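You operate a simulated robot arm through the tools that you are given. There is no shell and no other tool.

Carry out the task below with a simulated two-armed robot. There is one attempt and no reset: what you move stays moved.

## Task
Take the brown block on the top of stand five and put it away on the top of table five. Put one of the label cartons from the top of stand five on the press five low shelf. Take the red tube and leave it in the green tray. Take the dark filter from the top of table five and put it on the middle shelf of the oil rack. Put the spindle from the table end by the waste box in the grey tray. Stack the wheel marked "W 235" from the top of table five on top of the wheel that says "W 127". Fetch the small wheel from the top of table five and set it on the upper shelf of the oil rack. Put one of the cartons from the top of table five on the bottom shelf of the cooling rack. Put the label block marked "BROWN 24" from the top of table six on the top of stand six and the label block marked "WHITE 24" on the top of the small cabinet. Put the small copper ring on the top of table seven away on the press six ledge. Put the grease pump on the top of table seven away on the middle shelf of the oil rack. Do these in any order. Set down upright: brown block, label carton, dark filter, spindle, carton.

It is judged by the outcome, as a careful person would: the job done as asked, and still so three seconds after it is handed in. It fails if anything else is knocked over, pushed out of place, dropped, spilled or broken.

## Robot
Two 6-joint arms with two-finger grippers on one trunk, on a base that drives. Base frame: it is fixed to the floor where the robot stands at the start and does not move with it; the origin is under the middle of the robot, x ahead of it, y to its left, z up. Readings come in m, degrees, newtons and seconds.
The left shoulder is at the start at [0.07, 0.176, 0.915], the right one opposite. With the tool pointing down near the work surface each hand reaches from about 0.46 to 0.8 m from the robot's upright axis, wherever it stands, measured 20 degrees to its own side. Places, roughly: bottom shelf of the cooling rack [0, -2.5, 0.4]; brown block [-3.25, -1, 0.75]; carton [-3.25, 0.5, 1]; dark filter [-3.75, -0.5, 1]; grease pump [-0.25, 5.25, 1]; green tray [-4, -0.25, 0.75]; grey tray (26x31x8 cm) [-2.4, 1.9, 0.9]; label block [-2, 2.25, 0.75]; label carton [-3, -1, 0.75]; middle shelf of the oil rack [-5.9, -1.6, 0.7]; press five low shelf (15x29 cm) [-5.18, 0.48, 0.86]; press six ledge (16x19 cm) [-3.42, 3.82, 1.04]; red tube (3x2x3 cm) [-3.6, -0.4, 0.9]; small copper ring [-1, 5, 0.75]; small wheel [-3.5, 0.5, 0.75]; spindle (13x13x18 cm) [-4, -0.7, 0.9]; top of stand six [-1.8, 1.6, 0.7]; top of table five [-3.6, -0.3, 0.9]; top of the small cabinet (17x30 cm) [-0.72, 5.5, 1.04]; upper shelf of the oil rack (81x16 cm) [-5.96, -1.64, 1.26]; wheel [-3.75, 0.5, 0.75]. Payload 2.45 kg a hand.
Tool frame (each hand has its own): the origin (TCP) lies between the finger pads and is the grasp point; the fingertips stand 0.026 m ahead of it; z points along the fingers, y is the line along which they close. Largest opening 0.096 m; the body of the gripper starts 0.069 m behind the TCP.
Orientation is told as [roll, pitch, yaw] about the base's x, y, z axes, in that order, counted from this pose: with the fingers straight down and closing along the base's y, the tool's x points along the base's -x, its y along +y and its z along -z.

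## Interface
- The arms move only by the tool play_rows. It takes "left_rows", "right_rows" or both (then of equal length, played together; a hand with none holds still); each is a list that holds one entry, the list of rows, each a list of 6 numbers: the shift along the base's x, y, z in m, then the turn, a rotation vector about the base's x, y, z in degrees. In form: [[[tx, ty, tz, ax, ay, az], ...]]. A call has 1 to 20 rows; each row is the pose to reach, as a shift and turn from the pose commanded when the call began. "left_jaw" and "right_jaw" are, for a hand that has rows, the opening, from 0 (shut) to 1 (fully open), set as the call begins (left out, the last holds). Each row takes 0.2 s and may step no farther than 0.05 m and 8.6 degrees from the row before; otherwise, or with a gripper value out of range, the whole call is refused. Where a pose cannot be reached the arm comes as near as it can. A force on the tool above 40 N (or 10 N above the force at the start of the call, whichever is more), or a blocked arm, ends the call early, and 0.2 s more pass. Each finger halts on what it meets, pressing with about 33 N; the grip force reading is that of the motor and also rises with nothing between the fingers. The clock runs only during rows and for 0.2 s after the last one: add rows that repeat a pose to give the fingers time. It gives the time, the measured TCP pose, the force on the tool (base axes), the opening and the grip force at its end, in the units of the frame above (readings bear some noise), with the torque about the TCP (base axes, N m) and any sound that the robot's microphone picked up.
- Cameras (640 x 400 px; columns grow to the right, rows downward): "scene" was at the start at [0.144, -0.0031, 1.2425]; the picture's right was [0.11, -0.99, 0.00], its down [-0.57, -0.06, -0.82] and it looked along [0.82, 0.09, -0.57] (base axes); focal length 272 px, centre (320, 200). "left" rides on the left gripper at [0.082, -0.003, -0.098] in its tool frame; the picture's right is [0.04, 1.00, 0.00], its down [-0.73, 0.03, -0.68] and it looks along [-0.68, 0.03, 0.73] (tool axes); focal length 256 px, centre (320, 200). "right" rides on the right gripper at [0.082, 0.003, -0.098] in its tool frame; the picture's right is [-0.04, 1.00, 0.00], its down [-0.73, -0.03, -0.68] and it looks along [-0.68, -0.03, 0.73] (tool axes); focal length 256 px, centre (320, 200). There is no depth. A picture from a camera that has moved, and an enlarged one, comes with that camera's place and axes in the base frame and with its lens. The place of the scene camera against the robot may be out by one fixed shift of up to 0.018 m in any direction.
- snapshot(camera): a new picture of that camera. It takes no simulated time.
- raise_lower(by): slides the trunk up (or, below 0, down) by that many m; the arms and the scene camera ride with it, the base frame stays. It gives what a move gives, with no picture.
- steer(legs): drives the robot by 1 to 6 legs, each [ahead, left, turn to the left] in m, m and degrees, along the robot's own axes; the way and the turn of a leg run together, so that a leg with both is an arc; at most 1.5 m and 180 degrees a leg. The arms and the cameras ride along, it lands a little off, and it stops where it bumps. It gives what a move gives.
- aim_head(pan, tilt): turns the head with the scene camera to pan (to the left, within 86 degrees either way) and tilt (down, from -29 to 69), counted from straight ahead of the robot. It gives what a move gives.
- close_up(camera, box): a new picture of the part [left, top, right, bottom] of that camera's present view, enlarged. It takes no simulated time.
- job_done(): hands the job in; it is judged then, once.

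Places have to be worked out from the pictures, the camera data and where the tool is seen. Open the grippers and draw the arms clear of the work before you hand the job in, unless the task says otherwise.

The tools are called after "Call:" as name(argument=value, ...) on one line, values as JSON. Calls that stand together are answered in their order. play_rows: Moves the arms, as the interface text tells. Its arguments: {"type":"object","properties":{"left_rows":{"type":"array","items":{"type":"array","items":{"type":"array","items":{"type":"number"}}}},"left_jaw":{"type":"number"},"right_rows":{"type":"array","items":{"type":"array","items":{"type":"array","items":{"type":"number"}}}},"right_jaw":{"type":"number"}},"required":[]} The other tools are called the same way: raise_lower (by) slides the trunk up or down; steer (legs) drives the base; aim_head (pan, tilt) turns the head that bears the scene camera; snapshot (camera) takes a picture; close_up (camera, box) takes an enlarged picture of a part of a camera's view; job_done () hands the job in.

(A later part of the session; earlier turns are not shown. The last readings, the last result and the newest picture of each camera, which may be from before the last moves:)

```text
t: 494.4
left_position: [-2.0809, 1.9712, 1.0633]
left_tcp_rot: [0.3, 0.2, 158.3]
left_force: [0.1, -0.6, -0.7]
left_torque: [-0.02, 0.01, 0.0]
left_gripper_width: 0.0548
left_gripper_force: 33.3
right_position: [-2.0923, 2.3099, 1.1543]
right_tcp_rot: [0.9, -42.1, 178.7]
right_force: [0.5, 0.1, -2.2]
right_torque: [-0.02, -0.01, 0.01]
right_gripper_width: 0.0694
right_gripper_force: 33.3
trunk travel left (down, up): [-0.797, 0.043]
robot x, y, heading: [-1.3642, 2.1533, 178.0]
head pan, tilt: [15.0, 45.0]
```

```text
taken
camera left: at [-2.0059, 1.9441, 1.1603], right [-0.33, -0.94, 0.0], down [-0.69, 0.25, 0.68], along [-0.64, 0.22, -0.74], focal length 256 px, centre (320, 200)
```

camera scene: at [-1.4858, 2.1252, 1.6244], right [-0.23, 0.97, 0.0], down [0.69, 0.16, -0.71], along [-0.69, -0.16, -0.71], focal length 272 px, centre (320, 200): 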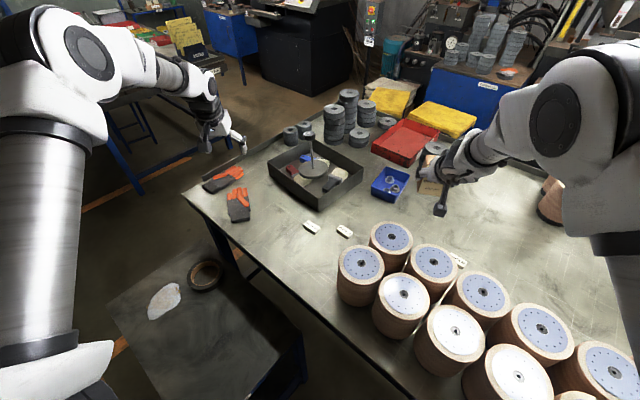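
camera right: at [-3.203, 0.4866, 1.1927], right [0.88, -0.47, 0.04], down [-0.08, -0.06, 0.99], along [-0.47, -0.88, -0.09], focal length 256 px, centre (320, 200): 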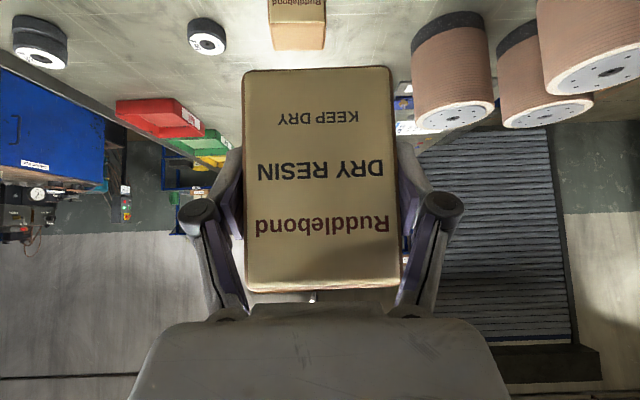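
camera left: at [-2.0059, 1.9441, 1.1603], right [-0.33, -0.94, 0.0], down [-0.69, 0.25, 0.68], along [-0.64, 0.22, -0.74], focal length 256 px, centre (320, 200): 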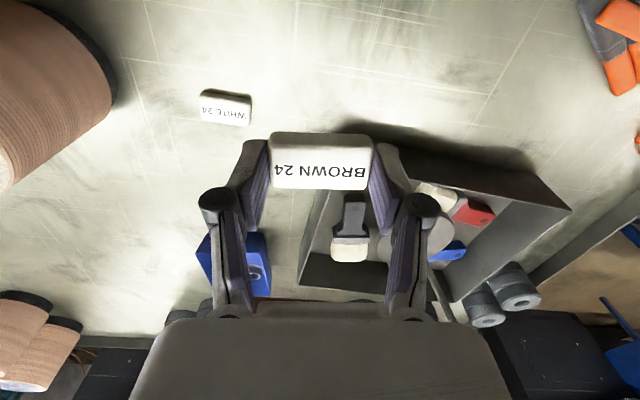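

BROWN 24 is held. I back off a little and turn left toward stand six.

Call:
steer(legs=[[-0.09, 0.042, 0], [0, 0, 30]])

Call:
aim_head(pan=0, tilt=50)

Call:
snapshot(camera="scene")

Call:
snapshot(camera="left")

```text
t: 497.1
left_position: [-1.8094, 1.5913, 1.0613]
left_tcp_rot: [0.3, 0.2, -172.2]
left_force: [-0.9, 0.3, 0.9]
left_torque: [0.03, 0.0, 0.0]
left_gripper_width: 0.0547
left_gripper_force: 32.7
right_position: [-1.9852, 1.8822, 1.1537]
right_tcp_rot: [1.0, -42.1, -151.4]
right_force: [0.3, 0.4, -1.7]
right_torque: [0.03, 0.03, -0.03]
right_gripper_width: 0.0697
right_gripper_force: 32.7
trunk travel left (down, up): [-0.797, 0.043]
robot x, y, heading: [-1.2786, 2.1088, -152.1]
head pan, tilt: [15.0, 45.0]
```

```text
t: 497.8
left_position: [-1.8096, 1.5918, 1.0602]
left_tcp_rot: [0.1, 0.0, -172.0]
left_force: [-0.1, -0.2, -0.1]
left_torque: [-0.01, -0.01, 0.02]
left_gripper_width: 0.055
left_gripper_force: 33.1
right_position: [-1.9858, 1.8816, 1.1533]
right_tcp_rot: [0.8, -41.9, -151.4]
right_force: [-0.5, -0.5, -1.7]
right_torque: [-0.02, -0.05, -0.05]
right_gripper_width: 0.0695
right_gripper_force: 33.0
trunk travel left (down, up): [-0.797, 0.043]
robot x, y, heading: [-1.2736, 2.1106, -152.0]
head pan, tilt: [0.0, 50.0]
```

```text
taken
camera scene: at [-1.3809, 2.0367, 1.6175], right [-0.47, 0.88, 0.0], down [0.68, 0.36, -0.64], along [-0.57, -0.3, -0.77], focal length 272 px, centre (320, 200)
```

scene: 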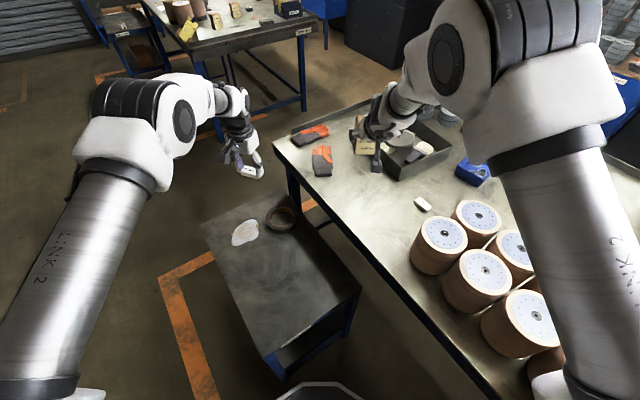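

```text
taken
camera left: at [-1.7304, 1.6072, 1.1594], right [0.18, -0.98, 0.0], down [-0.72, -0.13, 0.68], along [-0.67, -0.12, -0.74], focal length 256 px, centre (320, 200)
```

left: 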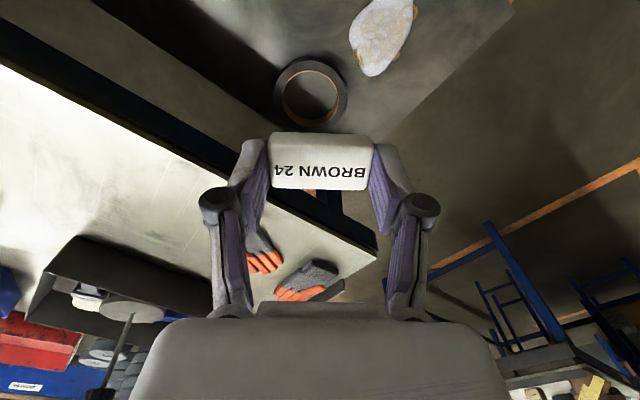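

The free middle of stand six is at (-1.68,1.73). Move above it and descend.

Call:
play_rows(left_rows=[[[0.033, 0.034, -0.01, 0, 0, 0], [0.065, 0.069, -0.02, 0, 0, 0], [0.098, 0.104, -0.03, 0, 0, 0], [0.13, 0.138, -0.04, 0, 0, 0], [0.13, 0.138, -0.085, 0, 0, 0], [0.13, 0.138, -0.13, 0, 0, 0], [0.13, 0.138, -0.175, 0, 0, 0], [0.13, 0.138, -0.22, 0, 0, 0], [0.13, 0.138, -0.265, 0, 0, 0], [0.13, 0.138, -0.305, 0, 0, 0], [0.13, 0.138, -0.305, 0, 0, 0]]])

Call:
snapshot(camera="left")

Call:
snapshot(camera="scene")

```text
t: 500.2
left_position: [-1.6792, 1.7327, 0.754]
left_tcp_rot: [0.3, 0.0, -172.0]
left_force: [1.7, 1.0, 0.5]
left_torque: [0.0, 0.0, 0.07]
left_gripper_width: 0.0548
left_gripper_force: 32.9
right_position: [-1.9862, 1.8819, 1.154]
right_tcp_rot: [1.0, -41.9, -151.4]
right_force: [-1.4, 0.5, -2.9]
right_torque: [0.03, -0.03, 0.0]
right_gripper_width: 0.0696
right_gripper_force: 32.8
trunk travel left (down, up): [-0.797, 0.043]
robot x, y, heading: [-1.2702, 2.1088, -152.2]
head pan, tilt: [0.0, 50.0]
```

```text
taken
camera left: at [-1.6004, 1.7474, 0.8535], right [0.18, -0.98, 0.0], down [-0.72, -0.13, 0.68], along [-0.67, -0.12, -0.74], focal length 256 px, centre (320, 200)
```

left: 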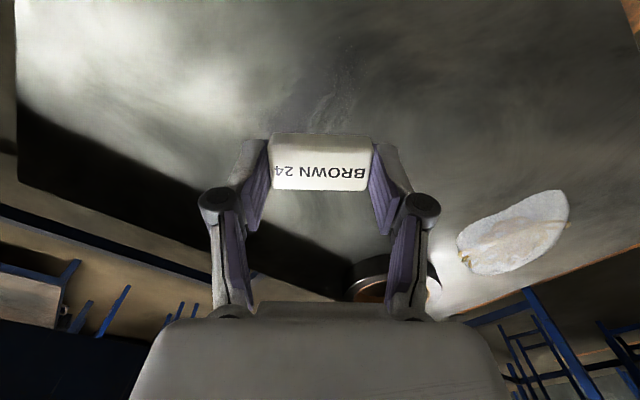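

```text
taken
camera scene: at [-1.3809, 2.0373, 1.6175], right [-0.47, 0.88, 0.0], down [0.68, 0.36, -0.64], along [-0.57, -0.3, -0.77], focal length 272 px, centre (320, 200)
```

scene: 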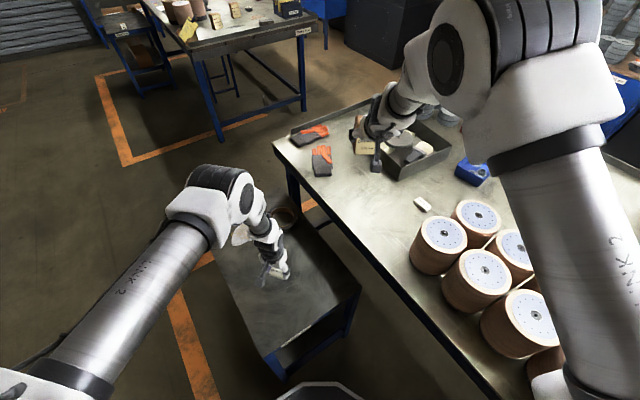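

Clear of the tape and rag. Lower to contact.

Call:
play_rows(left_rows=[[[0, 0, -0.025, 0, 0, 0], [0, 0, -0.045, 0, 0, 0], [0, 0, -0.052, 0, 0, 0], [0, 0, -0.052, 0, 0, 0]]])

Call:
play_rows(left_rows=[[[0, 0, -0.004, 0, 0, 0], [0, 0, -0.008, 0, 0, 0], [0, 0, -0.011, 0, 0, 0], [0, 0, -0.011, 0, 0, 0]]])

```text
t: 501.2
left_position: [-1.6794, 1.7312, 0.7038]
left_tcp_rot: [0.3, 0.2, -172.0]
left_force: [1.5, 1.0, -0.9]
left_torque: [-0.02, -0.04, 0.01]
left_gripper_width: 0.0545
left_gripper_force: 32.9
right_position: [-1.9852, 1.8825, 1.1542]
right_tcp_rot: [1.0, -41.9, -151.3]
right_force: [-0.3, 0.9, -1.1]
right_torque: [-0.03, 0.01, 0.0]
right_gripper_width: 0.0694
right_gripper_force: 32.6
trunk travel left (down, up): [-0.797, 0.043]
robot x, y, heading: [-1.2729, 2.1076, -152.2]
head pan, tilt: [0.0, 50.0]
```

```text
t: 502.2
left_position: [-1.6779, 1.7303, 0.6924]
left_tcp_rot: [0.3, 0.0, -172.1]
left_force: [-0.2, -0.9, 0.1]
left_torque: [0.0, -0.02, 0.01]
left_gripper_width: 0.055
left_gripper_force: 32.5
right_position: [-1.986, 1.8819, 1.1548]
right_tcp_rot: [1.0, -42.0, -151.4]
right_force: [-0.2, 0.1, -2.2]
right_torque: [0.02, -0.02, 0.02]
right_gripper_width: 0.0693
right_gripper_force: 32.6
trunk travel left (down, up): [-0.797, 0.043]
robot x, y, heading: [-1.2726, 2.1046, -152.4]
head pan, tilt: [0.0, 50.0]
```

Call:
play_rows(left_rows=[[[0, 0, -0.004, 0, 0, 0], [0, 0, -0.008, 0, 0, 0], [0, 0, -0.011, 0, 0, 0], [0, 0, -0.011, 0, 0, 0]]])

```text
t: 503.2
left_position: [-1.679, 1.7301, 0.685]
left_tcp_rot: [0.4, -0.1, -172.1]
left_force: [-4.4, -3.6, 24.7]
left_torque: [-0.07, 0.11, -0.05]
left_gripper_width: 0.055
left_gripper_force: 32.8
right_position: [-1.9849, 1.884, 1.1553]
right_tcp_rot: [1.0, -42.1, -151.5]
right_force: [-0.2, 0.1, -1.3]
right_torque: [0.01, -0.02, 0.02]
right_gripper_width: 0.0696
right_gripper_force: 33.0
trunk travel left (down, up): [-0.797, 0.043]
robot x, y, heading: [-1.2684, 2.1126, -152.3]
head pan, tilt: [0.0, 50.0]
```

Contact at 0.685. Ease off, release and lift.

Call:
play_rows(left_rows=[[[0, 0, 0.004, 0, 0, 0], [0, 0, 0.004, 0, 0, 0]]])

Call:
play_rows(left_rows=[[[0, 0, 0, 0, 0, 0], [0, 0, 0, 0, 0, 0], [0, 0, 0.03, 0, 0, 0], [0, 0, 0.07, 0, 0, 0], [0, 0, 0.11, 0, 0, 0], [0, 0, 0.15, 0, 0, 0], [0, 0, 0.19, 0, 0, 0], [0, 0, 0.23, 0, 0, 0], [0, 0, 0.27, 0, 0, 0], [0, 0, 0.31, 0, 0, 0], [-0.02, -0.02, 0.35, 0, 0, 0], [-0.05, -0.05, 0.38, 0, 0, 0]]], left_jaw=0.95)

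Call:
snapshot(camera="left")

Call:
snapshot(camera="scene")

```text
t: 503.8
left_position: [-1.6778, 1.7292, 0.6852]
left_tcp_rot: [0.1, 0.3, -172.0]
left_force: [0.2, 1.0, -0.1]
left_torque: [-0.05, 0.03, -0.02]
left_gripper_width: 0.0548
left_gripper_force: 32.8
right_position: [-1.9862, 1.8821, 1.1531]
right_tcp_rot: [1.0, -42.1, -151.4]
right_force: [0.5, 0.6, -1.2]
right_torque: [0.02, 0.0, 0.01]
right_gripper_width: 0.0696
right_gripper_force: 32.6
trunk travel left (down, up): [-0.797, 0.043]
robot x, y, heading: [-1.2735, 2.1094, -152.0]
head pan, tilt: [0.0, 50.0]
```

```text
refused: row 12 steps farther than a row can; nothing moved
```

```text
taken
camera left: at [-1.5985, 1.7462, 0.7834], right [0.18, -0.98, 0.0], down [-0.73, -0.13, 0.68], along [-0.66, -0.12, -0.74], focal length 256 px, centre (320, 200)
```

left: 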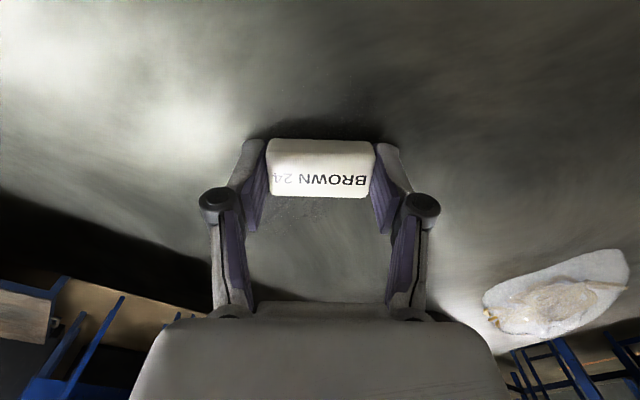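

```text
taken
camera scene: at [-1.3806, 2.0372, 1.6172], right [-0.47, 0.88, 0.0], down [0.68, 0.36, -0.64], along [-0.57, -0.3, -0.77], focal length 272 px, centre (320, 200)
```

scene: 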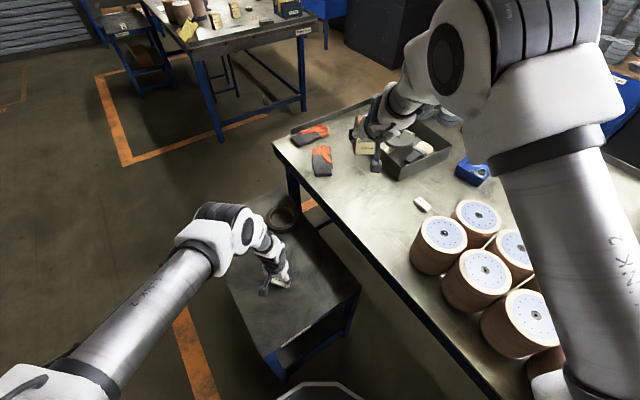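

Call:
play_rows(left_rows=[[[0, 0, 0, 0, 0, 0], [0, 0, 0, 0, 0, 0], [0, 0, 0.03, 0, 0, 0], [0, 0, 0.07, 0, 0, 0], [0, 0, 0.11, 0, 0, 0], [0, 0, 0.15, 0, 0, 0], [0, 0, 0.19, 0, 0, 0], [0, 0, 0.23, 0, 0, 0], [0, 0, 0.27, 0, 0, 0], [0, 0, 0.31, 0, 0, 0], [-0.01, -0.01, 0.35, 0, 0, 0], [-0.03, -0.03, 0.38, 0, 0, 0]]], left_jaw=0.95)

Call:
snapshot(camera="left")

Call:
snapshot(camera="scene")

```text
t: 506.4
left_position: [-1.7072, 1.6991, 1.0674]
left_tcp_rot: [0.1, 0.1, -172.2]
left_force: [-0.9, 0.6, 0.0]
left_torque: [0.02, -0.02, -0.01]
left_gripper_width: 0.0911
left_gripper_force: 0.1
right_position: [-1.9859, 1.8814, 1.1532]
right_tcp_rot: [0.9, -41.9, -151.5]
right_force: [0.0, 0.4, -2.6]
right_torque: [0.05, -0.02, -0.01]
right_gripper_width: 0.0697
right_gripper_force: 32.6
trunk travel left (down, up): [-0.797, 0.043]
robot x, y, heading: [-1.2751, 2.11, -152.1]
head pan, tilt: [0.0, 50.0]
```

```text
taken
camera left: at [-1.6281, 1.7147, 1.1648], right [0.18, -0.98, 0.0], down [-0.73, -0.13, 0.68], along [-0.67, -0.12, -0.74], focal length 256 px, centre (320, 200)
```

left: 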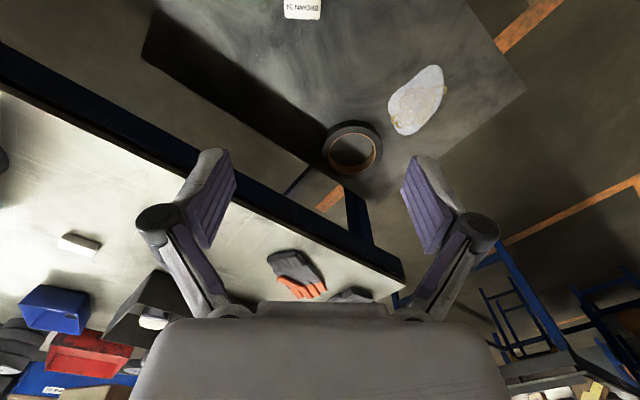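

```text
taken
camera scene: at [-1.381, 2.0356, 1.6174], right [-0.47, 0.88, 0.0], down [0.68, 0.36, -0.64], along [-0.57, -0.3, -0.77], focal length 272 px, centre (320, 200)
```

scene: 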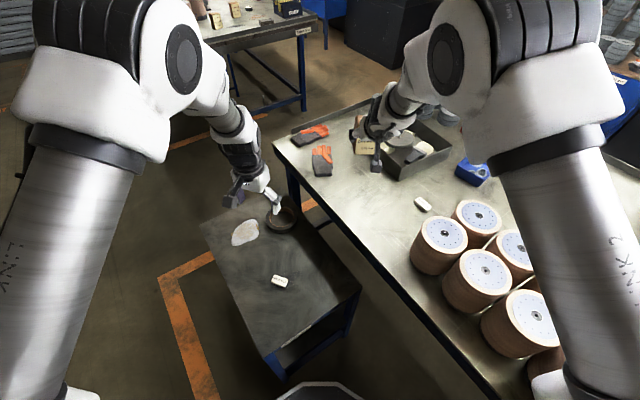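

BROWN 24 sits on stand six. Turn back to table six for WHITE 24.

Call:
steer(legs=[[0, 0, -30], [0.09, -0.1, 0]])

Call:
snapshot(camera="left")

```text
t: 509.2
left_position: [-1.9381, 2.0739, 1.068]
left_tcp_rot: [0.3, 0.2, 158.2]
left_force: [0.6, -0.9, 0.5]
left_torque: [0.02, 0.03, 0.01]
left_gripper_width: 0.0912
left_gripper_force: 0.0
right_position: [-2.0906, 2.3701, 1.1549]
right_tcp_rot: [0.9, -42.0, 178.9]
right_force: [-0.1, -0.4, -2.5]
right_torque: [-0.03, 0.01, -0.01]
right_gripper_width: 0.0695
right_gripper_force: 32.9
trunk travel left (down, up): [-0.797, 0.043]
robot x, y, heading: [-1.3586, 2.2158, 178.1]
head pan, tilt: [0.0, 50.0]
```

```text
taken
camera left: at [-1.8623, 2.0472, 1.1653], right [-0.33, -0.94, 0.0], down [-0.69, 0.25, 0.68], along [-0.64, 0.22, -0.73], focal length 256 px, centre (320, 200)
```

left: 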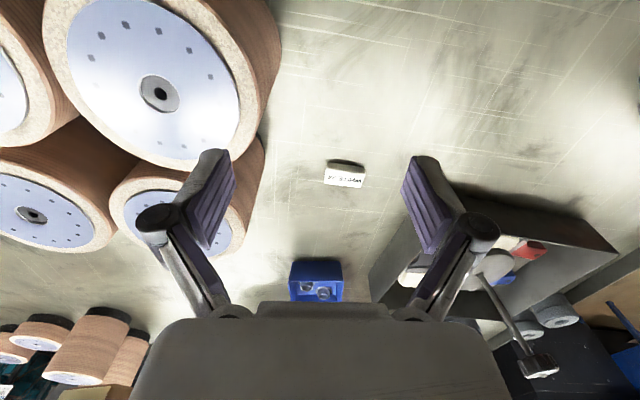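

WHITE 24 is at (-2.084,2.088); the nearest roll leaves ~3 cm beside the finger. Move above it and descend.

Call:
play_rows(left_rows=[[[-0.037, 0.004, 0, 0, 0, 0], [-0.074, 0.007, 0, 0, 0, 0], [-0.11, 0.011, 0, 0, 0, 0], [-0.1463, 0.0142, 0, 0, 0, 0], [-0.1463, 0.0142, -0.045, 0, 0, 0], [-0.1463, 0.0142, -0.09, 0, 0, 0], [-0.1463, 0.0142, -0.13, 0, 0, 0], [-0.1463, 0.0142, -0.13, 0, 0, 0]]])

Call:
snapshot(camera="left")

```text
t: 511.0
left_position: [-2.0825, 2.0876, 0.9361]
left_tcp_rot: [0.3, 0.1, 158.2]
left_force: [-0.5, -0.1, 0.0]
left_torque: [0.0, 0.02, -0.03]
left_gripper_width: 0.0914
left_gripper_force: 0.1
right_position: [-2.0897, 2.3707, 1.1549]
right_tcp_rot: [1.0, -42.0, 178.9]
right_force: [0.0, -0.2, -1.9]
right_torque: [-0.01, 0.0, 0.03]
right_gripper_width: 0.0696
right_gripper_force: 33.0
trunk travel left (down, up): [-0.797, 0.043]
robot x, y, heading: [-1.3608, 2.2174, 178.1]
head pan, tilt: [0.0, 50.0]
```

```text
taken
camera left: at [-2.0076, 2.0614, 1.0342], right [-0.33, -0.94, 0.0], down [-0.69, 0.25, 0.68], along [-0.64, 0.22, -0.74], focal length 256 px, centre (320, 200)
```

left: 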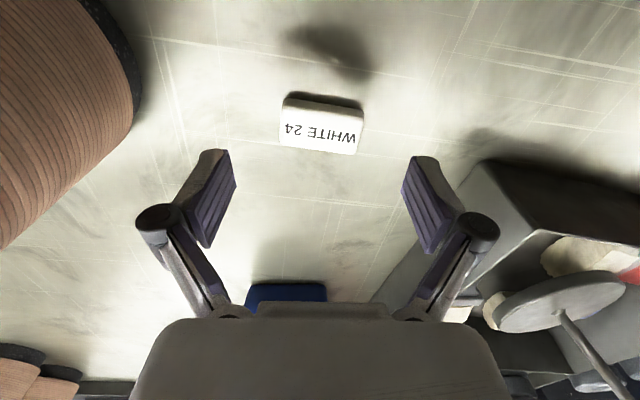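

Call:
play_rows(left_rows=[[[-0.003, 0, -0.025, 0, 0, 0], [-0.003, 0, -0.046, 0, 0, 0], [-0.003, 0, -0.046, 0, 0, 0]]])

Call:
play_rows(left_rows=[[[0, 0, 0, 0, 0, 0], [0, 0, 0, 0, 0, 0], [0, 0, 0, 0, 0, 0], [0, 0, 0, 0, 0, 0]]], left_jaw=0.4)

Call:
play_rows(left_rows=[[[0, 0, 0.01, 0, 0, 0], [0, 0, 0.05, 0, 0, 0], [0, 0, 0.09, 0, 0, 0], [0, 0, 0.13, 0, 0, 0], [0, 0, 0.17, 0, 0, 0], [0, 0, 0.21, 0, 0, 0], [0, 0, 0.25, 0, 0, 0]]])

Call:
snapshot(camera="left")

```text
t: 511.8
left_position: [-2.0837, 2.0865, 0.8904]
left_tcp_rot: [0.3, 0.2, 158.2]
left_force: [-0.2, 0.9, -0.6]
left_torque: [0.0, 0.03, 0.01]
left_gripper_width: 0.0913
left_gripper_force: 0.0
right_position: [-2.0914, 2.3711, 1.1541]
right_tcp_rot: [1.0, -42.0, 178.9]
right_force: [-0.1, -0.1, -1.6]
right_torque: [-0.04, -0.03, -0.03]
right_gripper_width: 0.0695
right_gripper_force: 32.3
trunk travel left (down, up): [-0.797, 0.043]
robot x, y, heading: [-1.3597, 2.2152, 178.2]
head pan, tilt: [0.0, 50.0]
```

```text
t: 512.8
left_position: [-2.0835, 2.0869, 0.8916]
left_tcp_rot: [0.4, 0.2, 158.2]
left_force: [-0.5, -0.3, 4.9]
left_torque: [-0.03, 0.04, -0.06]
left_gripper_width: 0.0566
left_gripper_force: 32.4
right_position: [-2.0908, 2.3719, 1.1532]
right_tcp_rot: [1.0, -42.1, 179.0]
right_force: [-0.5, -0.2, -2.2]
right_torque: [-0.02, -0.04, 0.01]
right_gripper_width: 0.0697
right_gripper_force: 33.3
trunk travel left (down, up): [-0.797, 0.043]
robot x, y, heading: [-1.3603, 2.2159, 178.1]
head pan, tilt: [0.0, 50.0]
```

```text
t: 514.4
left_position: [-2.0876, 2.088, 1.1431]
left_tcp_rot: [0.3, 0.2, 158.2]
left_force: [0.0, -0.2, 0.2]
left_torque: [0.01, 0.01, 0.01]
left_gripper_width: 0.0567
left_gripper_force: 33.3
right_position: [-2.0908, 2.3695, 1.1546]
right_tcp_rot: [1.0, -42.0, 178.9]
right_force: [-0.5, 0.0, -2.8]
right_torque: [0.0, 0.01, 0.03]
right_gripper_width: 0.0696
right_gripper_force: 33.0
trunk travel left (down, up): [-0.797, 0.043]
robot x, y, heading: [-1.36, 2.2179, 177.9]
head pan, tilt: [0.0, 50.0]
```

```text
taken
camera left: at [-2.0122, 2.0621, 1.24], right [-0.33, -0.94, 0.0], down [-0.69, 0.25, 0.68], along [-0.64, 0.22, -0.74], focal length 256 px, centre (320, 200)
```

left: 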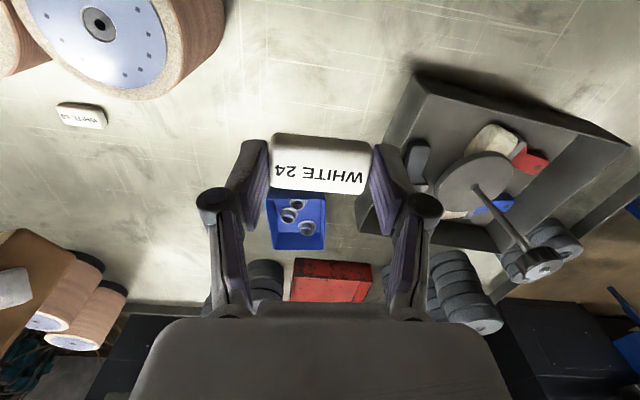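

WHITE 24 is secured. Now deliver the carton: back away from table six and drive south along the open aisle to the cooling rack.

Call:
steer(legs=[[-0.6, 0, 0], [0, 0, 93], [1.45, 0, 0], [1.45, 0, 0], [0.8, 0, 0], [0, 0, 62]])

Call:
aim_head(pan=0, tilt=35)

Call:
snapshot(camera="scene")

```text
t: 541.8
left_position: [0.0132, -1.6846, 1.1414]
left_tcp_rot: [0.3, 0.2, -47.3]
left_force: [1.3, 0.3, 0.4]
left_torque: [-0.05, 0.0, 0.0]
left_gripper_width: 0.0547
left_gripper_force: 33.2
right_position: [-0.1064, -1.9407, 1.154]
right_tcp_rot: [1.1, -41.9, -26.6]
right_force: [-0.2, 0.3, -1.4]
right_torque: [0.03, 0.02, -0.04]
right_gripper_width: 0.0698
right_gripper_force: 32.8
trunk travel left (down, up): [-0.797, 0.043]
robot x, y, heading: [-0.6992, -1.4848, -27.2]
head pan, tilt: [0.0, 50.0]
```

```text
t: 542.6
left_position: [0.0143, -1.6852, 1.1413]
left_tcp_rot: [0.3, 0.2, -47.3]
left_force: [-0.1, 0.0, 0.0]
left_torque: [0.01, 0.01, 0.02]
left_gripper_width: 0.0547
left_gripper_force: 33.1
right_position: [-0.1043, -1.9399, 1.1541]
right_tcp_rot: [0.9, -41.8, -26.7]
right_force: [0.8, -0.5, -1.9]
right_torque: [0.04, 0.02, 0.0]
right_gripper_width: 0.0693
right_gripper_force: 33.0
trunk travel left (down, up): [-0.797, 0.043]
robot x, y, heading: [-0.6941, -1.4834, -27.6]
head pan, tilt: [0.0, 35.0]
```

```text
taken
camera scene: at [-0.5683, -1.5608, 1.6391], right [-0.46, -0.89, 0.0], down [-0.51, 0.27, -0.82], along [0.73, -0.38, -0.57], focal length 272 px, centre (320, 200)
```

scene: 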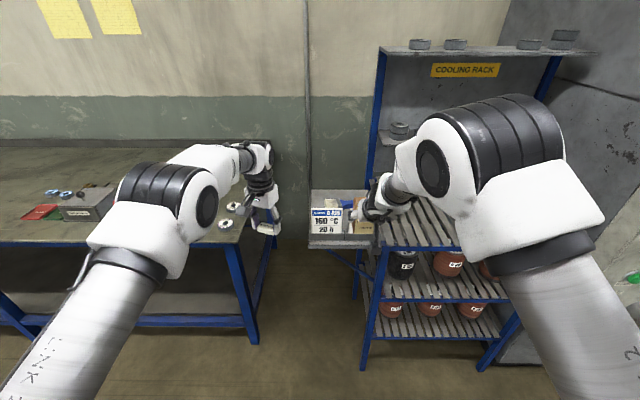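

The cooling rack is ahead on the right. I back up slightly, strafe right to face it, and lower the trunk to look into the bottom shelf.

Call:
steer(legs=[[-0.15, -0.5, 1]])

Call:
raise_lower(by=-0.4)

Call:
aim_head(pan=0, tilt=40)

Call:
snapshot(camera="scene")

```text
t: 545.6
left_position: [-0.3425, -2.0484, 1.142]
left_tcp_rot: [0.2, 0.2, -46.4]
left_force: [-0.2, 0.2, -0.1]
left_torque: [-0.05, 0.02, 0.0]
left_gripper_width: 0.0548
left_gripper_force: 32.5
right_position: [-0.4588, -2.3067, 1.1542]
right_tcp_rot: [0.8, -41.9, -25.6]
right_force: [-0.2, -0.2, -2.2]
right_torque: [0.03, 0.04, -0.02]
right_gripper_width: 0.0696
right_gripper_force: 32.5
trunk travel left (down, up): [-0.797, 0.043]
robot x, y, heading: [-1.0556, -1.8597, -26.7]
head pan, tilt: [0.0, 35.0]
```

```text
t: 549.5
left_position: [-0.3446, -2.0506, 0.7419]
left_tcp_rot: [0.3, 0.2, -46.3]
left_force: [-0.9, -0.3, -0.1]
left_torque: [-0.01, 0.0, 0.02]
left_gripper_width: 0.0548
left_gripper_force: 32.3
right_position: [-0.4594, -2.3077, 0.7537]
right_tcp_rot: [0.9, -41.9, -25.8]
right_force: [-0.1, -0.6, -1.8]
right_torque: [-0.01, 0.04, 0.0]
right_gripper_width: 0.0696
right_gripper_force: 33.0
trunk travel left (down, up): [-0.397, 0.443]
robot x, y, heading: [-1.0559, -1.861, -26.6]
head pan, tilt: [0.0, 35.0]
```

```text
t: 550.1
left_position: [-0.3437, -2.0497, 0.7416]
left_tcp_rot: [0.2, 0.2, -46.4]
left_force: [0.2, 0.0, 0.0]
left_torque: [-0.01, 0.03, -0.02]
left_gripper_width: 0.0547
left_gripper_force: 33.4
right_position: [-0.4592, -2.3064, 0.7543]
right_tcp_rot: [0.9, -41.9, -25.8]
right_force: [0.2, -0.6, -3.1]
right_torque: [-0.03, 0.03, 0.0]
right_gripper_width: 0.0693
right_gripper_force: 32.9
trunk travel left (down, up): [-0.397, 0.443]
robot x, y, heading: [-1.0586, -1.8598, -26.6]
head pan, tilt: [0.0, 40.0]
```

```text
taken
camera scene: at [-0.9309, -1.9342, 1.2317], right [-0.45, -0.89, 0.0], down [-0.57, 0.29, -0.77], along [0.68, -0.34, -0.64], focal length 272 px, centre (320, 200)
```

scene: 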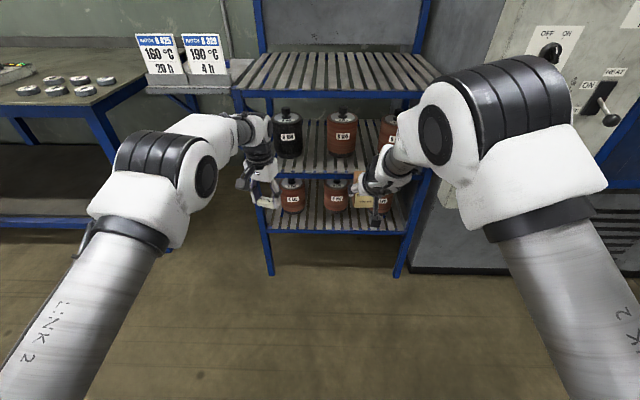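

The bottom shelf (z≈0.33) has ~13 cm free in front of the jars. I pull the left hand back out of the way, then lower the trunk so the carton is just above shelf level.

Call:
play_rows(left_rows=[[[-0.04, 0.02, 0.02, 0, 0, 0], [-0.08, 0.04, 0.04, 0, 0, 0], [-0.12, 0.06, 0.06, 0, 0, 0], [-0.15, 0.075, 0.09, 0, 0, 0]]])

Call:
raise_lower(by=-0.32)

Call:
snapshot(camera="scene")

Call:
snapshot(camera="right")

```text
t: 551.1
left_position: [-0.495, -1.9731, 0.8326]
left_tcp_rot: [0.3, 0.0, -46.4]
left_force: [-0.2, 0.1, -0.5]
left_torque: [0.01, -0.05, 0.0]
left_gripper_width: 0.0547
left_gripper_force: 33.0
right_position: [-0.4593, -2.3063, 0.7554]
right_tcp_rot: [0.9, -42.0, -25.8]
right_force: [0.6, -0.2, -2.9]
right_torque: [0.02, 0.02, 0.0]
right_gripper_width: 0.0695
right_gripper_force: 33.0
trunk travel left (down, up): [-0.397, 0.443]
robot x, y, heading: [-1.0583, -1.8601, -26.6]
head pan, tilt: [0.0, 40.0]
```

```text
t: 554.3
left_position: [-0.493, -1.9721, 0.5113]
left_tcp_rot: [0.3, 0.2, -46.3]
left_force: [0.1, -0.1, -0.7]
left_torque: [0.01, 0.01, 0.01]
left_gripper_width: 0.0545
left_gripper_force: 33.0
right_position: [-0.4594, -2.3064, 0.4342]
right_tcp_rot: [0.9, -42.0, -25.8]
right_force: [-1.0, -0.2, -1.8]
right_torque: [-0.01, 0.02, -0.01]
right_gripper_width: 0.0694
right_gripper_force: 33.8
trunk travel left (down, up): [-0.077, 0.763]
robot x, y, heading: [-1.0577, -1.8595, -26.7]
head pan, tilt: [0.0, 40.0]
```

```text
taken
camera scene: at [-0.9312, -1.934, 0.9117], right [-0.45, -0.89, 0.0], down [-0.57, 0.29, -0.77], along [0.68, -0.34, -0.64], focal length 272 px, centre (320, 200)
```

scene: 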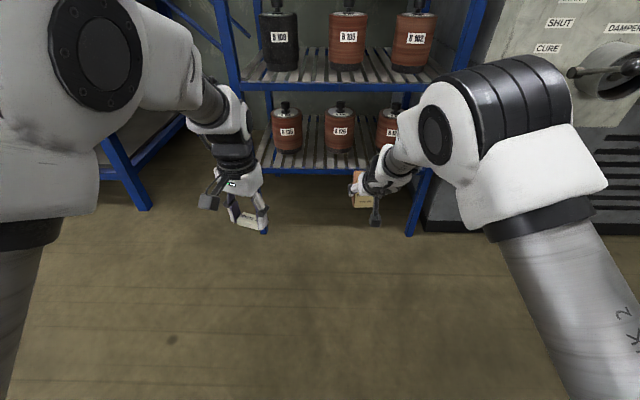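

```text
taken
camera right: at [-0.5713, -2.2506, 0.4534], right [0.45, 0.89, 0.04], down [0.07, -0.08, 0.99], along [0.89, -0.45, -0.09], focal length 256 px, centre (320, 200)
```

right: 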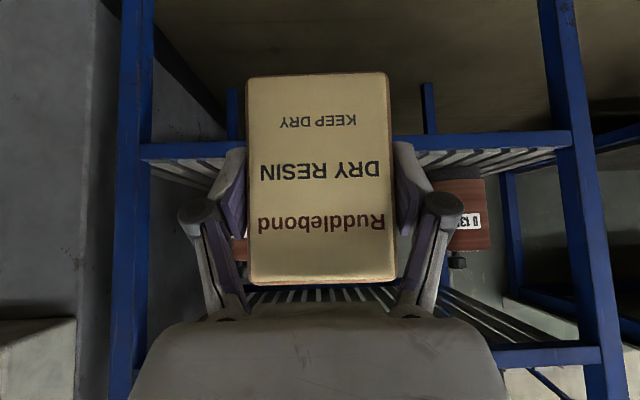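

The carton bottom is ~4.5 cm above the shelf bar. Drive forward 0.31 m to bring the carton over the shelf.

Call:
steer(legs=[[0.31, 0, 0]])

Call:
snapshot(camera="scene")

Call:
snapshot(camera="right")

```text
t: 556.4
left_position: [-0.2231, -2.1101, 0.5117]
left_tcp_rot: [0.2, 0.3, -46.6]
left_force: [0.2, 0.3, 0.0]
left_torque: [0.01, 0.0, 0.02]
left_gripper_width: 0.0548
left_gripper_force: 32.9
right_position: [-0.1892, -2.4441, 0.4341]
right_tcp_rot: [1.0, -41.9, -25.9]
right_force: [-0.4, -0.5, -1.9]
right_torque: [0.01, 0.02, -0.02]
right_gripper_width: 0.0694
right_gripper_force: 33.1
trunk travel left (down, up): [-0.077, 0.763]
robot x, y, heading: [-0.7898, -1.9965, -26.8]
head pan, tilt: [0.0, 40.0]
```

```text
taken
camera scene: at [-0.6606, -2.0703, 0.9116], right [-0.45, -0.89, 0.0], down [-0.57, 0.29, -0.77], along [0.68, -0.34, -0.64], focal length 272 px, centre (320, 200)
```

scene: 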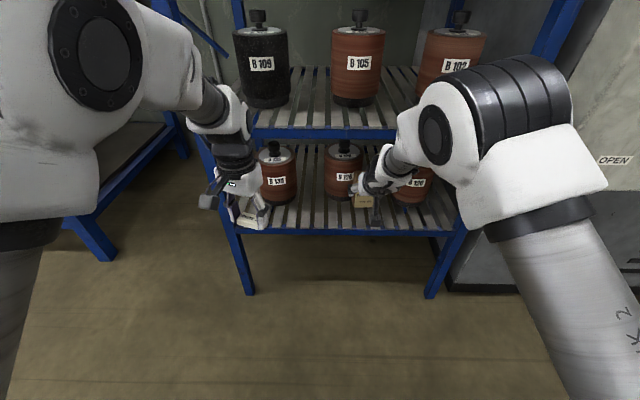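

```text
taken
camera right: at [-0.3014, -2.3877, 0.4532], right [0.45, 0.89, 0.04], down [0.07, -0.08, 0.99], along [0.89, -0.45, -0.09], focal length 256 px, centre (320, 200)
```

right: 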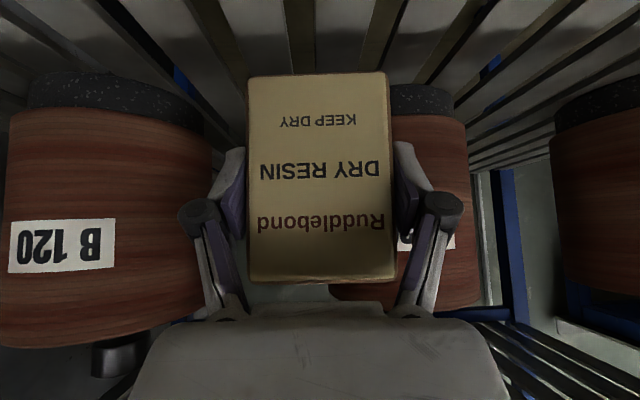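

The carton is over the slats in front of the jars. Lower with the trunk, then feel for contact.

Call:
raise_lower(by=-0.03)

Call:
raise_lower(by=-0.008)

Call:
raise_lower(by=-0.006)

```text
t: 557.1
left_position: [-0.2246, -2.1099, 0.483]
left_tcp_rot: [0.3, -0.1, -46.6]
left_force: [-0.8, 0.3, -0.1]
left_torque: [-0.01, -0.01, -0.02]
left_gripper_width: 0.0551
left_gripper_force: 33.1
right_position: [-0.1885, -2.4447, 0.4097]
right_tcp_rot: [1.1, -42.4, -25.9]
right_force: [5.1, -6.2, 27.3]
right_torque: [-0.43, -0.58, 0.03]
right_gripper_width: 0.0696
right_gripper_force: 32.9
trunk travel left (down, up): [-0.047, 0.793]
robot x, y, heading: [-0.7889, -1.9956, -26.8]
head pan, tilt: [0.0, 40.0]
```

```text
t: 557.7
left_position: [-0.2239, -2.1103, 0.475]
left_tcp_rot: [0.3, -0.2, -46.5]
left_force: [0.2, 0.4, -0.4]
left_torque: [0.01, -0.02, 0.01]
left_gripper_width: 0.0548
left_gripper_force: 33.2
right_position: [-0.1906, -2.4438, 0.3994]
right_tcp_rot: [0.9, -42.2, -25.9]
right_force: [-2.4, -1.3, 24.6]
right_torque: [-0.26, -0.32, -0.07]
right_gripper_width: 0.0695
right_gripper_force: 33.0
trunk travel left (down, up): [-0.039, 0.801]
robot x, y, heading: [-0.786, -1.9961, -26.6]
head pan, tilt: [0.0, 40.0]
```

```text
t: 558.2
left_position: [-0.2235, -2.1099, 0.4684]
left_tcp_rot: [0.3, 0.0, -46.5]
left_force: [0.0, -0.1, -0.7]
left_torque: [0.03, 0.01, 0.01]
left_gripper_width: 0.0543
left_gripper_force: 33.0
right_position: [-0.19, -2.4446, 0.3928]
right_tcp_rot: [0.8, -42.1, -25.8]
right_force: [1.7, -3.1, 24.9]
right_torque: [-0.43, -0.36, 0.06]
right_gripper_width: 0.0697
right_gripper_force: 32.6
trunk travel left (down, up): [-0.033, 0.807]
robot x, y, heading: [-0.7874, -1.9947, -26.7]
head pan, tilt: [0.0, 40.0]
```

The carton rests on the shelf (it slid slightly in the grip). Open the jaw and back straight out.

Call:
play_rows(right_rows=[[[0, 0, 0, 0, 0, 0], [0, 0, 0, 0, 0, 0], [0, 0, 0, 0, 0, 0]]], right_jaw=0.95)

Call:
snapshot(camera="right")

Call:
close_up(camera="scene", box=[300, 120, 480, 250])

```text
t: 559.0
left_position: [-0.2239, -2.1107, 0.4665]
left_tcp_rot: [0.3, 0.1, -46.5]
left_force: [-0.2, 1.7, 0.5]
left_torque: [-0.02, -0.04, 0.0]
left_gripper_width: 0.0548
left_gripper_force: 33.0
right_position: [-0.1898, -2.4437, 0.3892]
right_tcp_rot: [0.9, -41.9, -25.9]
right_force: [-0.3, -0.7, 0.3]
right_torque: [-0.01, 0.0, -0.04]
right_gripper_width: 0.091
right_gripper_force: 0.1
trunk travel left (down, up): [-0.033, 0.807]
robot x, y, heading: [-0.7891, -1.9965, -26.8]
head pan, tilt: [0.0, 40.0]
```

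```text
taken
camera right: at [-0.3017, -2.3875, 0.4091], right [0.45, 0.89, 0.04], down [0.07, -0.08, 0.99], along [0.89, -0.45, -0.09], focal length 256 px, centre (320, 200)
```

right: 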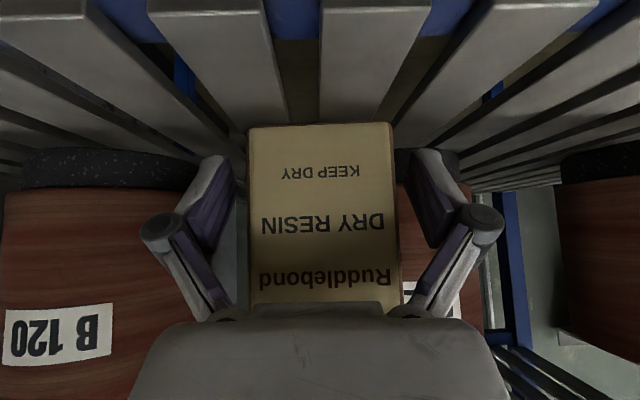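

```text
3.08 times, centred on (390, 185) of scene
camera zoom: at [-0.6609, -2.0702, 0.8677], right [-0.45, -0.89, 0.0], down [-0.57, 0.29, -0.77], along [0.68, -0.34, -0.64], focal length 836 px, centre (105, 246)
```

zoom: 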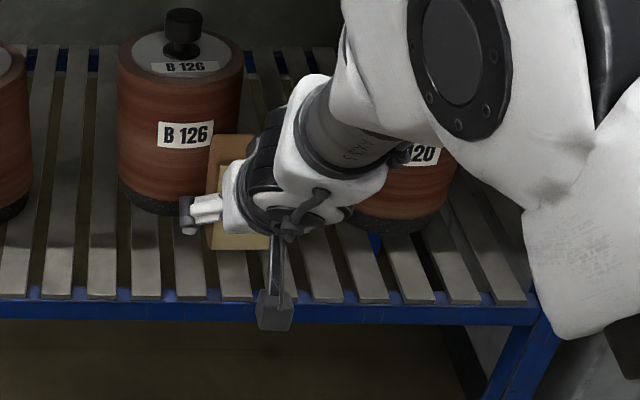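

The carton stands upright. Back the base away 0.4 m and check.

Call:
steer(legs=[[-0.4, 0, 0]])

Call:
close_up(camera="scene", box=[240, 80, 440, 230])

Call:
raise_lower(by=0.4)

Call:
raise_lower(by=0.3)

```text
t: 561.5
left_position: [-0.5765, -1.9344, 0.4678]
left_tcp_rot: [0.3, 0.1, -46.9]
left_force: [0.3, 0.2, 0.2]
left_torque: [-0.01, 0.02, -0.01]
left_gripper_width: 0.0549
left_gripper_force: 33.2
right_position: [-0.545, -2.2687, 0.3905]
right_tcp_rot: [0.9, -41.9, -26.2]
right_force: [-0.2, -0.5, 0.8]
right_torque: [0.03, 0.01, 0.01]
right_gripper_width: 0.0912
right_gripper_force: 0.1
trunk travel left (down, up): [-0.033, 0.807]
robot x, y, heading: [-1.1384, -1.8186, -27.1]
head pan, tilt: [0.0, 40.0]
```

```text
2.67 times, centred on (340, 155) of scene
camera zoom: at [-1.0137, -1.8919, 0.8677], right [-0.46, -0.89, 0.0], down [-0.57, 0.29, -0.77], along [0.68, -0.35, -0.64], focal length 724 px, centre (267, 320)
```

zoom: 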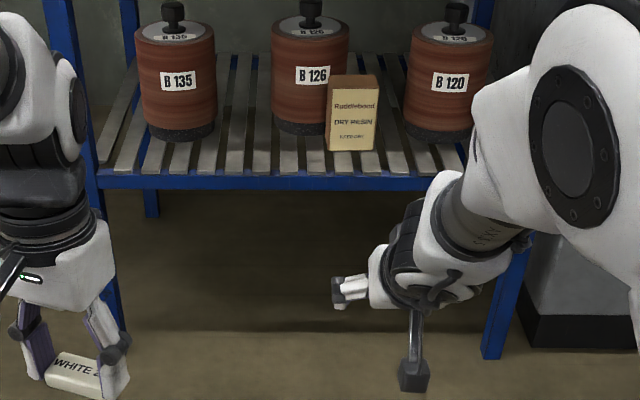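

```text
t: 565.3
left_position: [-0.5751, -1.9359, 0.8675]
left_tcp_rot: [0.1, 0.1, -47.0]
left_force: [0.6, 0.0, 0.0]
left_torque: [0.0, -0.01, 0.0]
left_gripper_width: 0.0549
left_gripper_force: 32.7
right_position: [-0.5451, -2.2679, 0.7906]
right_tcp_rot: [0.9, -42.0, -26.2]
right_force: [-0.2, -0.4, 0.0]
right_torque: [0.0, -0.01, -0.01]
right_gripper_width: 0.0911
right_gripper_force: 0.1
trunk travel left (down, up): [-0.433, 0.407]
robot x, y, heading: [-1.1424, -1.817, -27.0]
head pan, tilt: [0.0, 40.0]
```

```text
t: 568.3
left_position: [-0.5761, -1.9351, 1.1682]
left_tcp_rot: [0.3, 0.1, -46.9]
left_force: [0.6, 0.3, -0.4]
left_torque: [0.02, -0.03, 0.01]
left_gripper_width: 0.0547
left_gripper_force: 32.7
right_position: [-0.5444, -2.2689, 1.0899]
right_tcp_rot: [0.9, -42.0, -26.2]
right_force: [-0.1, 0.5, -0.8]
right_torque: [0.03, -0.01, 0.01]
right_gripper_width: 0.0913
right_gripper_force: 0.0
trunk travel left (down, up): [-0.733, 0.107]
robot x, y, heading: [-1.1385, -1.8181, -27.1]
head pan, tilt: [0.0, 40.0]
```

Carton done: it stands in front of the jars. Now drive north to table seven with WHITE 24 in the left hand.

Call:
steer(legs=[[0, 0, 102.5], [1.45, 0, 0], [1.45, 0, 0], [1.45, 0, 0]])

Call:
aim_head(pan=0, tilt=20)

Call:
snapshot(camera="scene")

```text
t: 593.5
left_position: [-0.0276, 2.9756, 1.1671]
left_tcp_rot: [0.3, 0.1, 55.6]
left_force: [0.5, 0.1, -0.2]
left_torque: [0.04, -0.01, 0.01]
left_gripper_width: 0.0549
left_gripper_force: 33.2
right_position: [0.2907, 3.0793, 1.0898]
right_tcp_rot: [1.0, -41.9, 76.3]
right_force: [-0.1, -0.1, 0.3]
right_torque: [0.01, 0.03, 0.01]
right_gripper_width: 0.0912
right_gripper_force: 0.0
trunk travel left (down, up): [-0.733, 0.107]
robot x, y, heading: [-0.0219, 2.3986, 75.4]
head pan, tilt: [0.0, 40.0]
```

```text
t: 594.3
left_position: [-0.027, 2.9762, 1.1672]
left_tcp_rot: [0.2, 0.1, 55.7]
left_force: [0.0, 0.1, -0.1]
left_torque: [-0.01, 0.0, 0.02]
left_gripper_width: 0.055
left_gripper_force: 32.8
right_position: [0.2914, 3.0786, 1.0902]
right_tcp_rot: [1.0, -42.1, 76.2]
right_force: [-0.6, -0.4, -0.1]
right_torque: [-0.02, 0.02, -0.02]
right_gripper_width: 0.0912
right_gripper_force: 0.0
trunk travel left (down, up): [-0.733, 0.107]
robot x, y, heading: [-0.0153, 2.3998, 75.6]
head pan, tilt: [0.0, 20.0]
```

```text
taken
camera scene: at [0.0224, 2.5259, 1.599], right [0.97, -0.25, 0.0], down [-0.09, -0.33, -0.94], along [0.24, 0.91, -0.34], focal length 272 px, centre (320, 200)
```

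scene: 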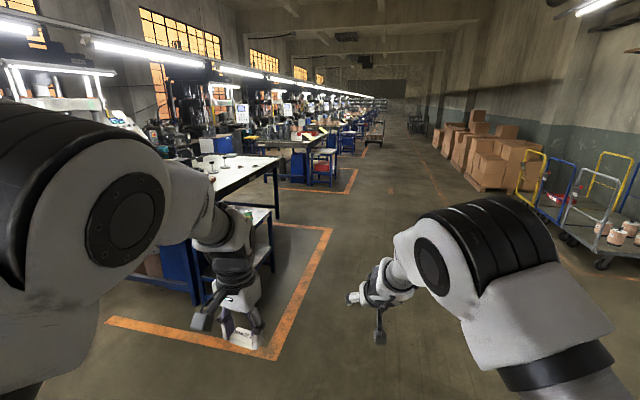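

Table seven is ahead on the left with a stand before it. I straighten the right hand, then continue and turn to face the table.

Call:
play_rows(right_rows=[[[0, 0, 0.01, -8, 2, 0], [0, 0, 0.02, -16, 4, 0], [0, 0, 0.03, -24, 6, 0], [0, 0, 0.04, -32, 8, 0], [0, 0, 0.05, -40.5, 10, 0]]])

Call:
steer(legs=[[1.45, 0, 0], [0.85, 0, 0], [0, 0, 78]])

Call:
aim_head(pan=0, tilt=35)

Call:
snapshot(camera="scene")

```text
refused: row 5 steps farther than a row can; nothing moved
```

```text
t: 609.1
left_position: [-0.0086, 4.7681, 1.1669]
left_tcp_rot: [0.3, 0.2, 133.4]
left_force: [0.4, 0.0, -0.5]
left_torque: [-0.02, -0.04, -0.01]
left_gripper_width: 0.0551
left_gripper_force: 33.1
right_position: [-0.0433, 5.1002, 1.0901]
right_tcp_rot: [1.0, -42.0, 154.1]
right_force: [0.2, -0.2, 0.2]
right_torque: [0.0, 0.01, -0.01]
right_gripper_width: 0.0911
right_gripper_force: 0.0
trunk travel left (down, up): [-0.733, 0.107]
robot x, y, heading: [0.5551, 4.6557, 153.2]
head pan, tilt: [0.0, 20.0]
```

```text
t: 609.9
left_position: [-0.0082, 4.7664, 1.1687]
left_tcp_rot: [0.2, 0.1, 133.3]
left_force: [0.4, -0.2, 0.2]
left_torque: [0.02, 0.0, 0.01]
left_gripper_width: 0.0548
left_gripper_force: 33.3
right_position: [-0.0422, 5.101, 1.0901]
right_tcp_rot: [0.8, -42.0, 154.1]
right_force: [1.2, 0.3, -0.3]
right_torque: [-0.01, 0.0, 0.01]
right_gripper_width: 0.0911
right_gripper_force: 0.1
trunk travel left (down, up): [-0.733, 0.107]
robot x, y, heading: [0.5572, 4.6525, 153.3]
head pan, tilt: [0.0, 35.0]
```

```text
taken
camera scene: at [0.4381, 4.7027, 1.5753], right [0.45, 0.89, 0.0], down [0.51, -0.26, -0.82], along [-0.73, 0.37, -0.57], focal length 272 px, centre (320, 200)
```

scene: 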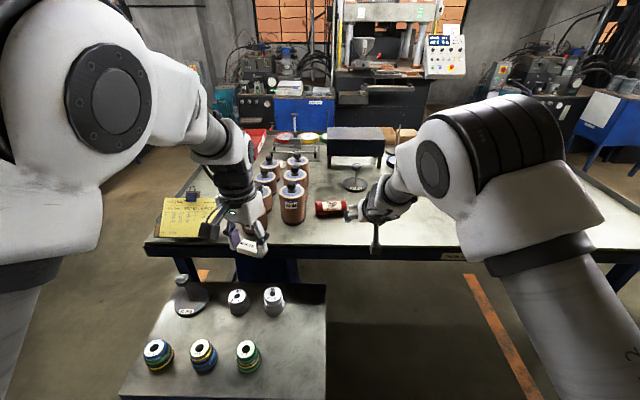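

Stand seven is close on the left; the small cabinet is the grey box on the table. Zoom in on the table contents.

Call:
close_up(camera="scene", box=[230, 100, 430, 230])

Call:
aim_head(pan=-45, tilt=30)

Call:
snapshot(camera="scene")

Call:
aim_head(pan=35, tilt=30)

Call:
snapshot(camera="scene")

```text
3.08 times, centred on (330, 165) of scene
camera zoom: at [0.4381, 4.7027, 1.5753], right [0.45, 0.89, 0.0], down [0.51, -0.26, -0.82], along [-0.73, 0.37, -0.57], focal length 836 px, centre (289, 308)
```

zoom: 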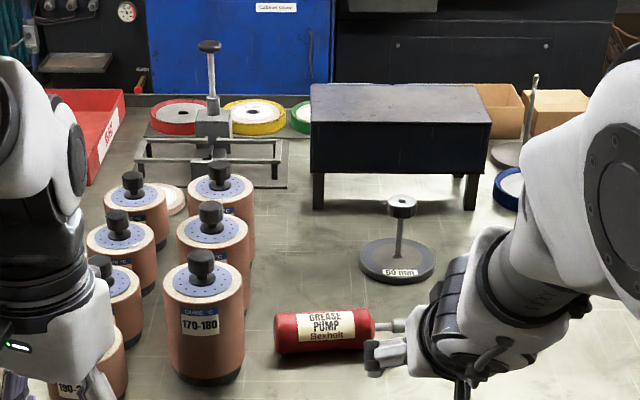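

```text
t: 611.0
left_position: [-0.0105, 4.7676, 1.1665]
left_tcp_rot: [0.2, 0.0, 133.4]
left_force: [-0.6, 0.2, -1.0]
left_torque: [0.01, 0.02, -0.01]
left_gripper_width: 0.0547
left_gripper_force: 33.0
right_position: [-0.0424, 5.1011, 1.0901]
right_tcp_rot: [0.9, -42.1, 154.1]
right_force: [0.3, -0.2, 1.1]
right_torque: [0.02, 0.01, 0.03]
right_gripper_width: 0.0915
right_gripper_force: 0.1
trunk travel left (down, up): [-0.733, 0.107]
robot x, y, heading: [0.5623, 4.6539, 153.1]
head pan, tilt: [-45.0, 30.0]
```

```text
taken
camera scene: at [0.4884, 4.749, 1.5831], right [0.95, 0.31, 0.0], down [0.16, -0.47, -0.87], along [-0.27, 0.82, -0.5], focal length 272 px, centre (320, 200)
```

scene: 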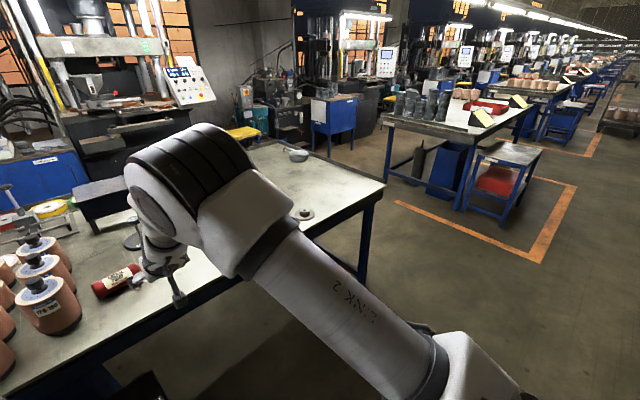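

```text
t: 612.5
left_position: [-0.0095, 4.7679, 1.1673]
left_tcp_rot: [0.3, 0.1, 133.3]
left_force: [0.2, 0.1, 0.5]
left_torque: [0.02, 0.01, 0.01]
left_gripper_width: 0.0547
left_gripper_force: 32.8
right_position: [-0.0424, 5.1019, 1.0898]
right_tcp_rot: [1.0, -42.0, 154.1]
right_force: [0.1, -0.4, -0.2]
right_torque: [-0.01, -0.01, 0.0]
right_gripper_width: 0.0914
right_gripper_force: 0.1
trunk travel left (down, up): [-0.733, 0.107]
robot x, y, heading: [0.5553, 4.6557, 153.3]
head pan, tilt: [35.0, 30.0]
```

```text
taken
camera scene: at [0.4273, 4.6503, 1.5831], right [-0.14, 0.99, 0.0], down [0.5, 0.07, -0.87], along [-0.86, -0.12, -0.5], focal length 272 px, centre (320, 200)
```

scene: 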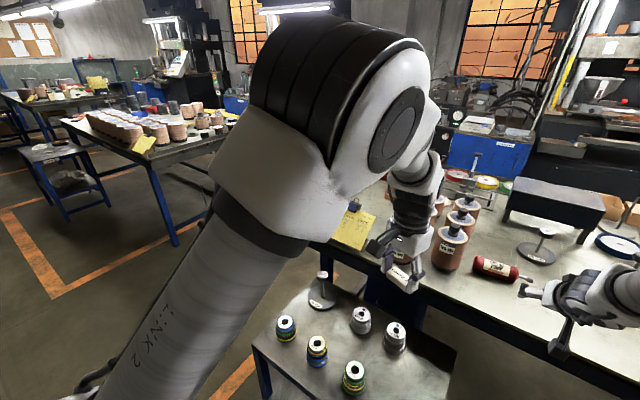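

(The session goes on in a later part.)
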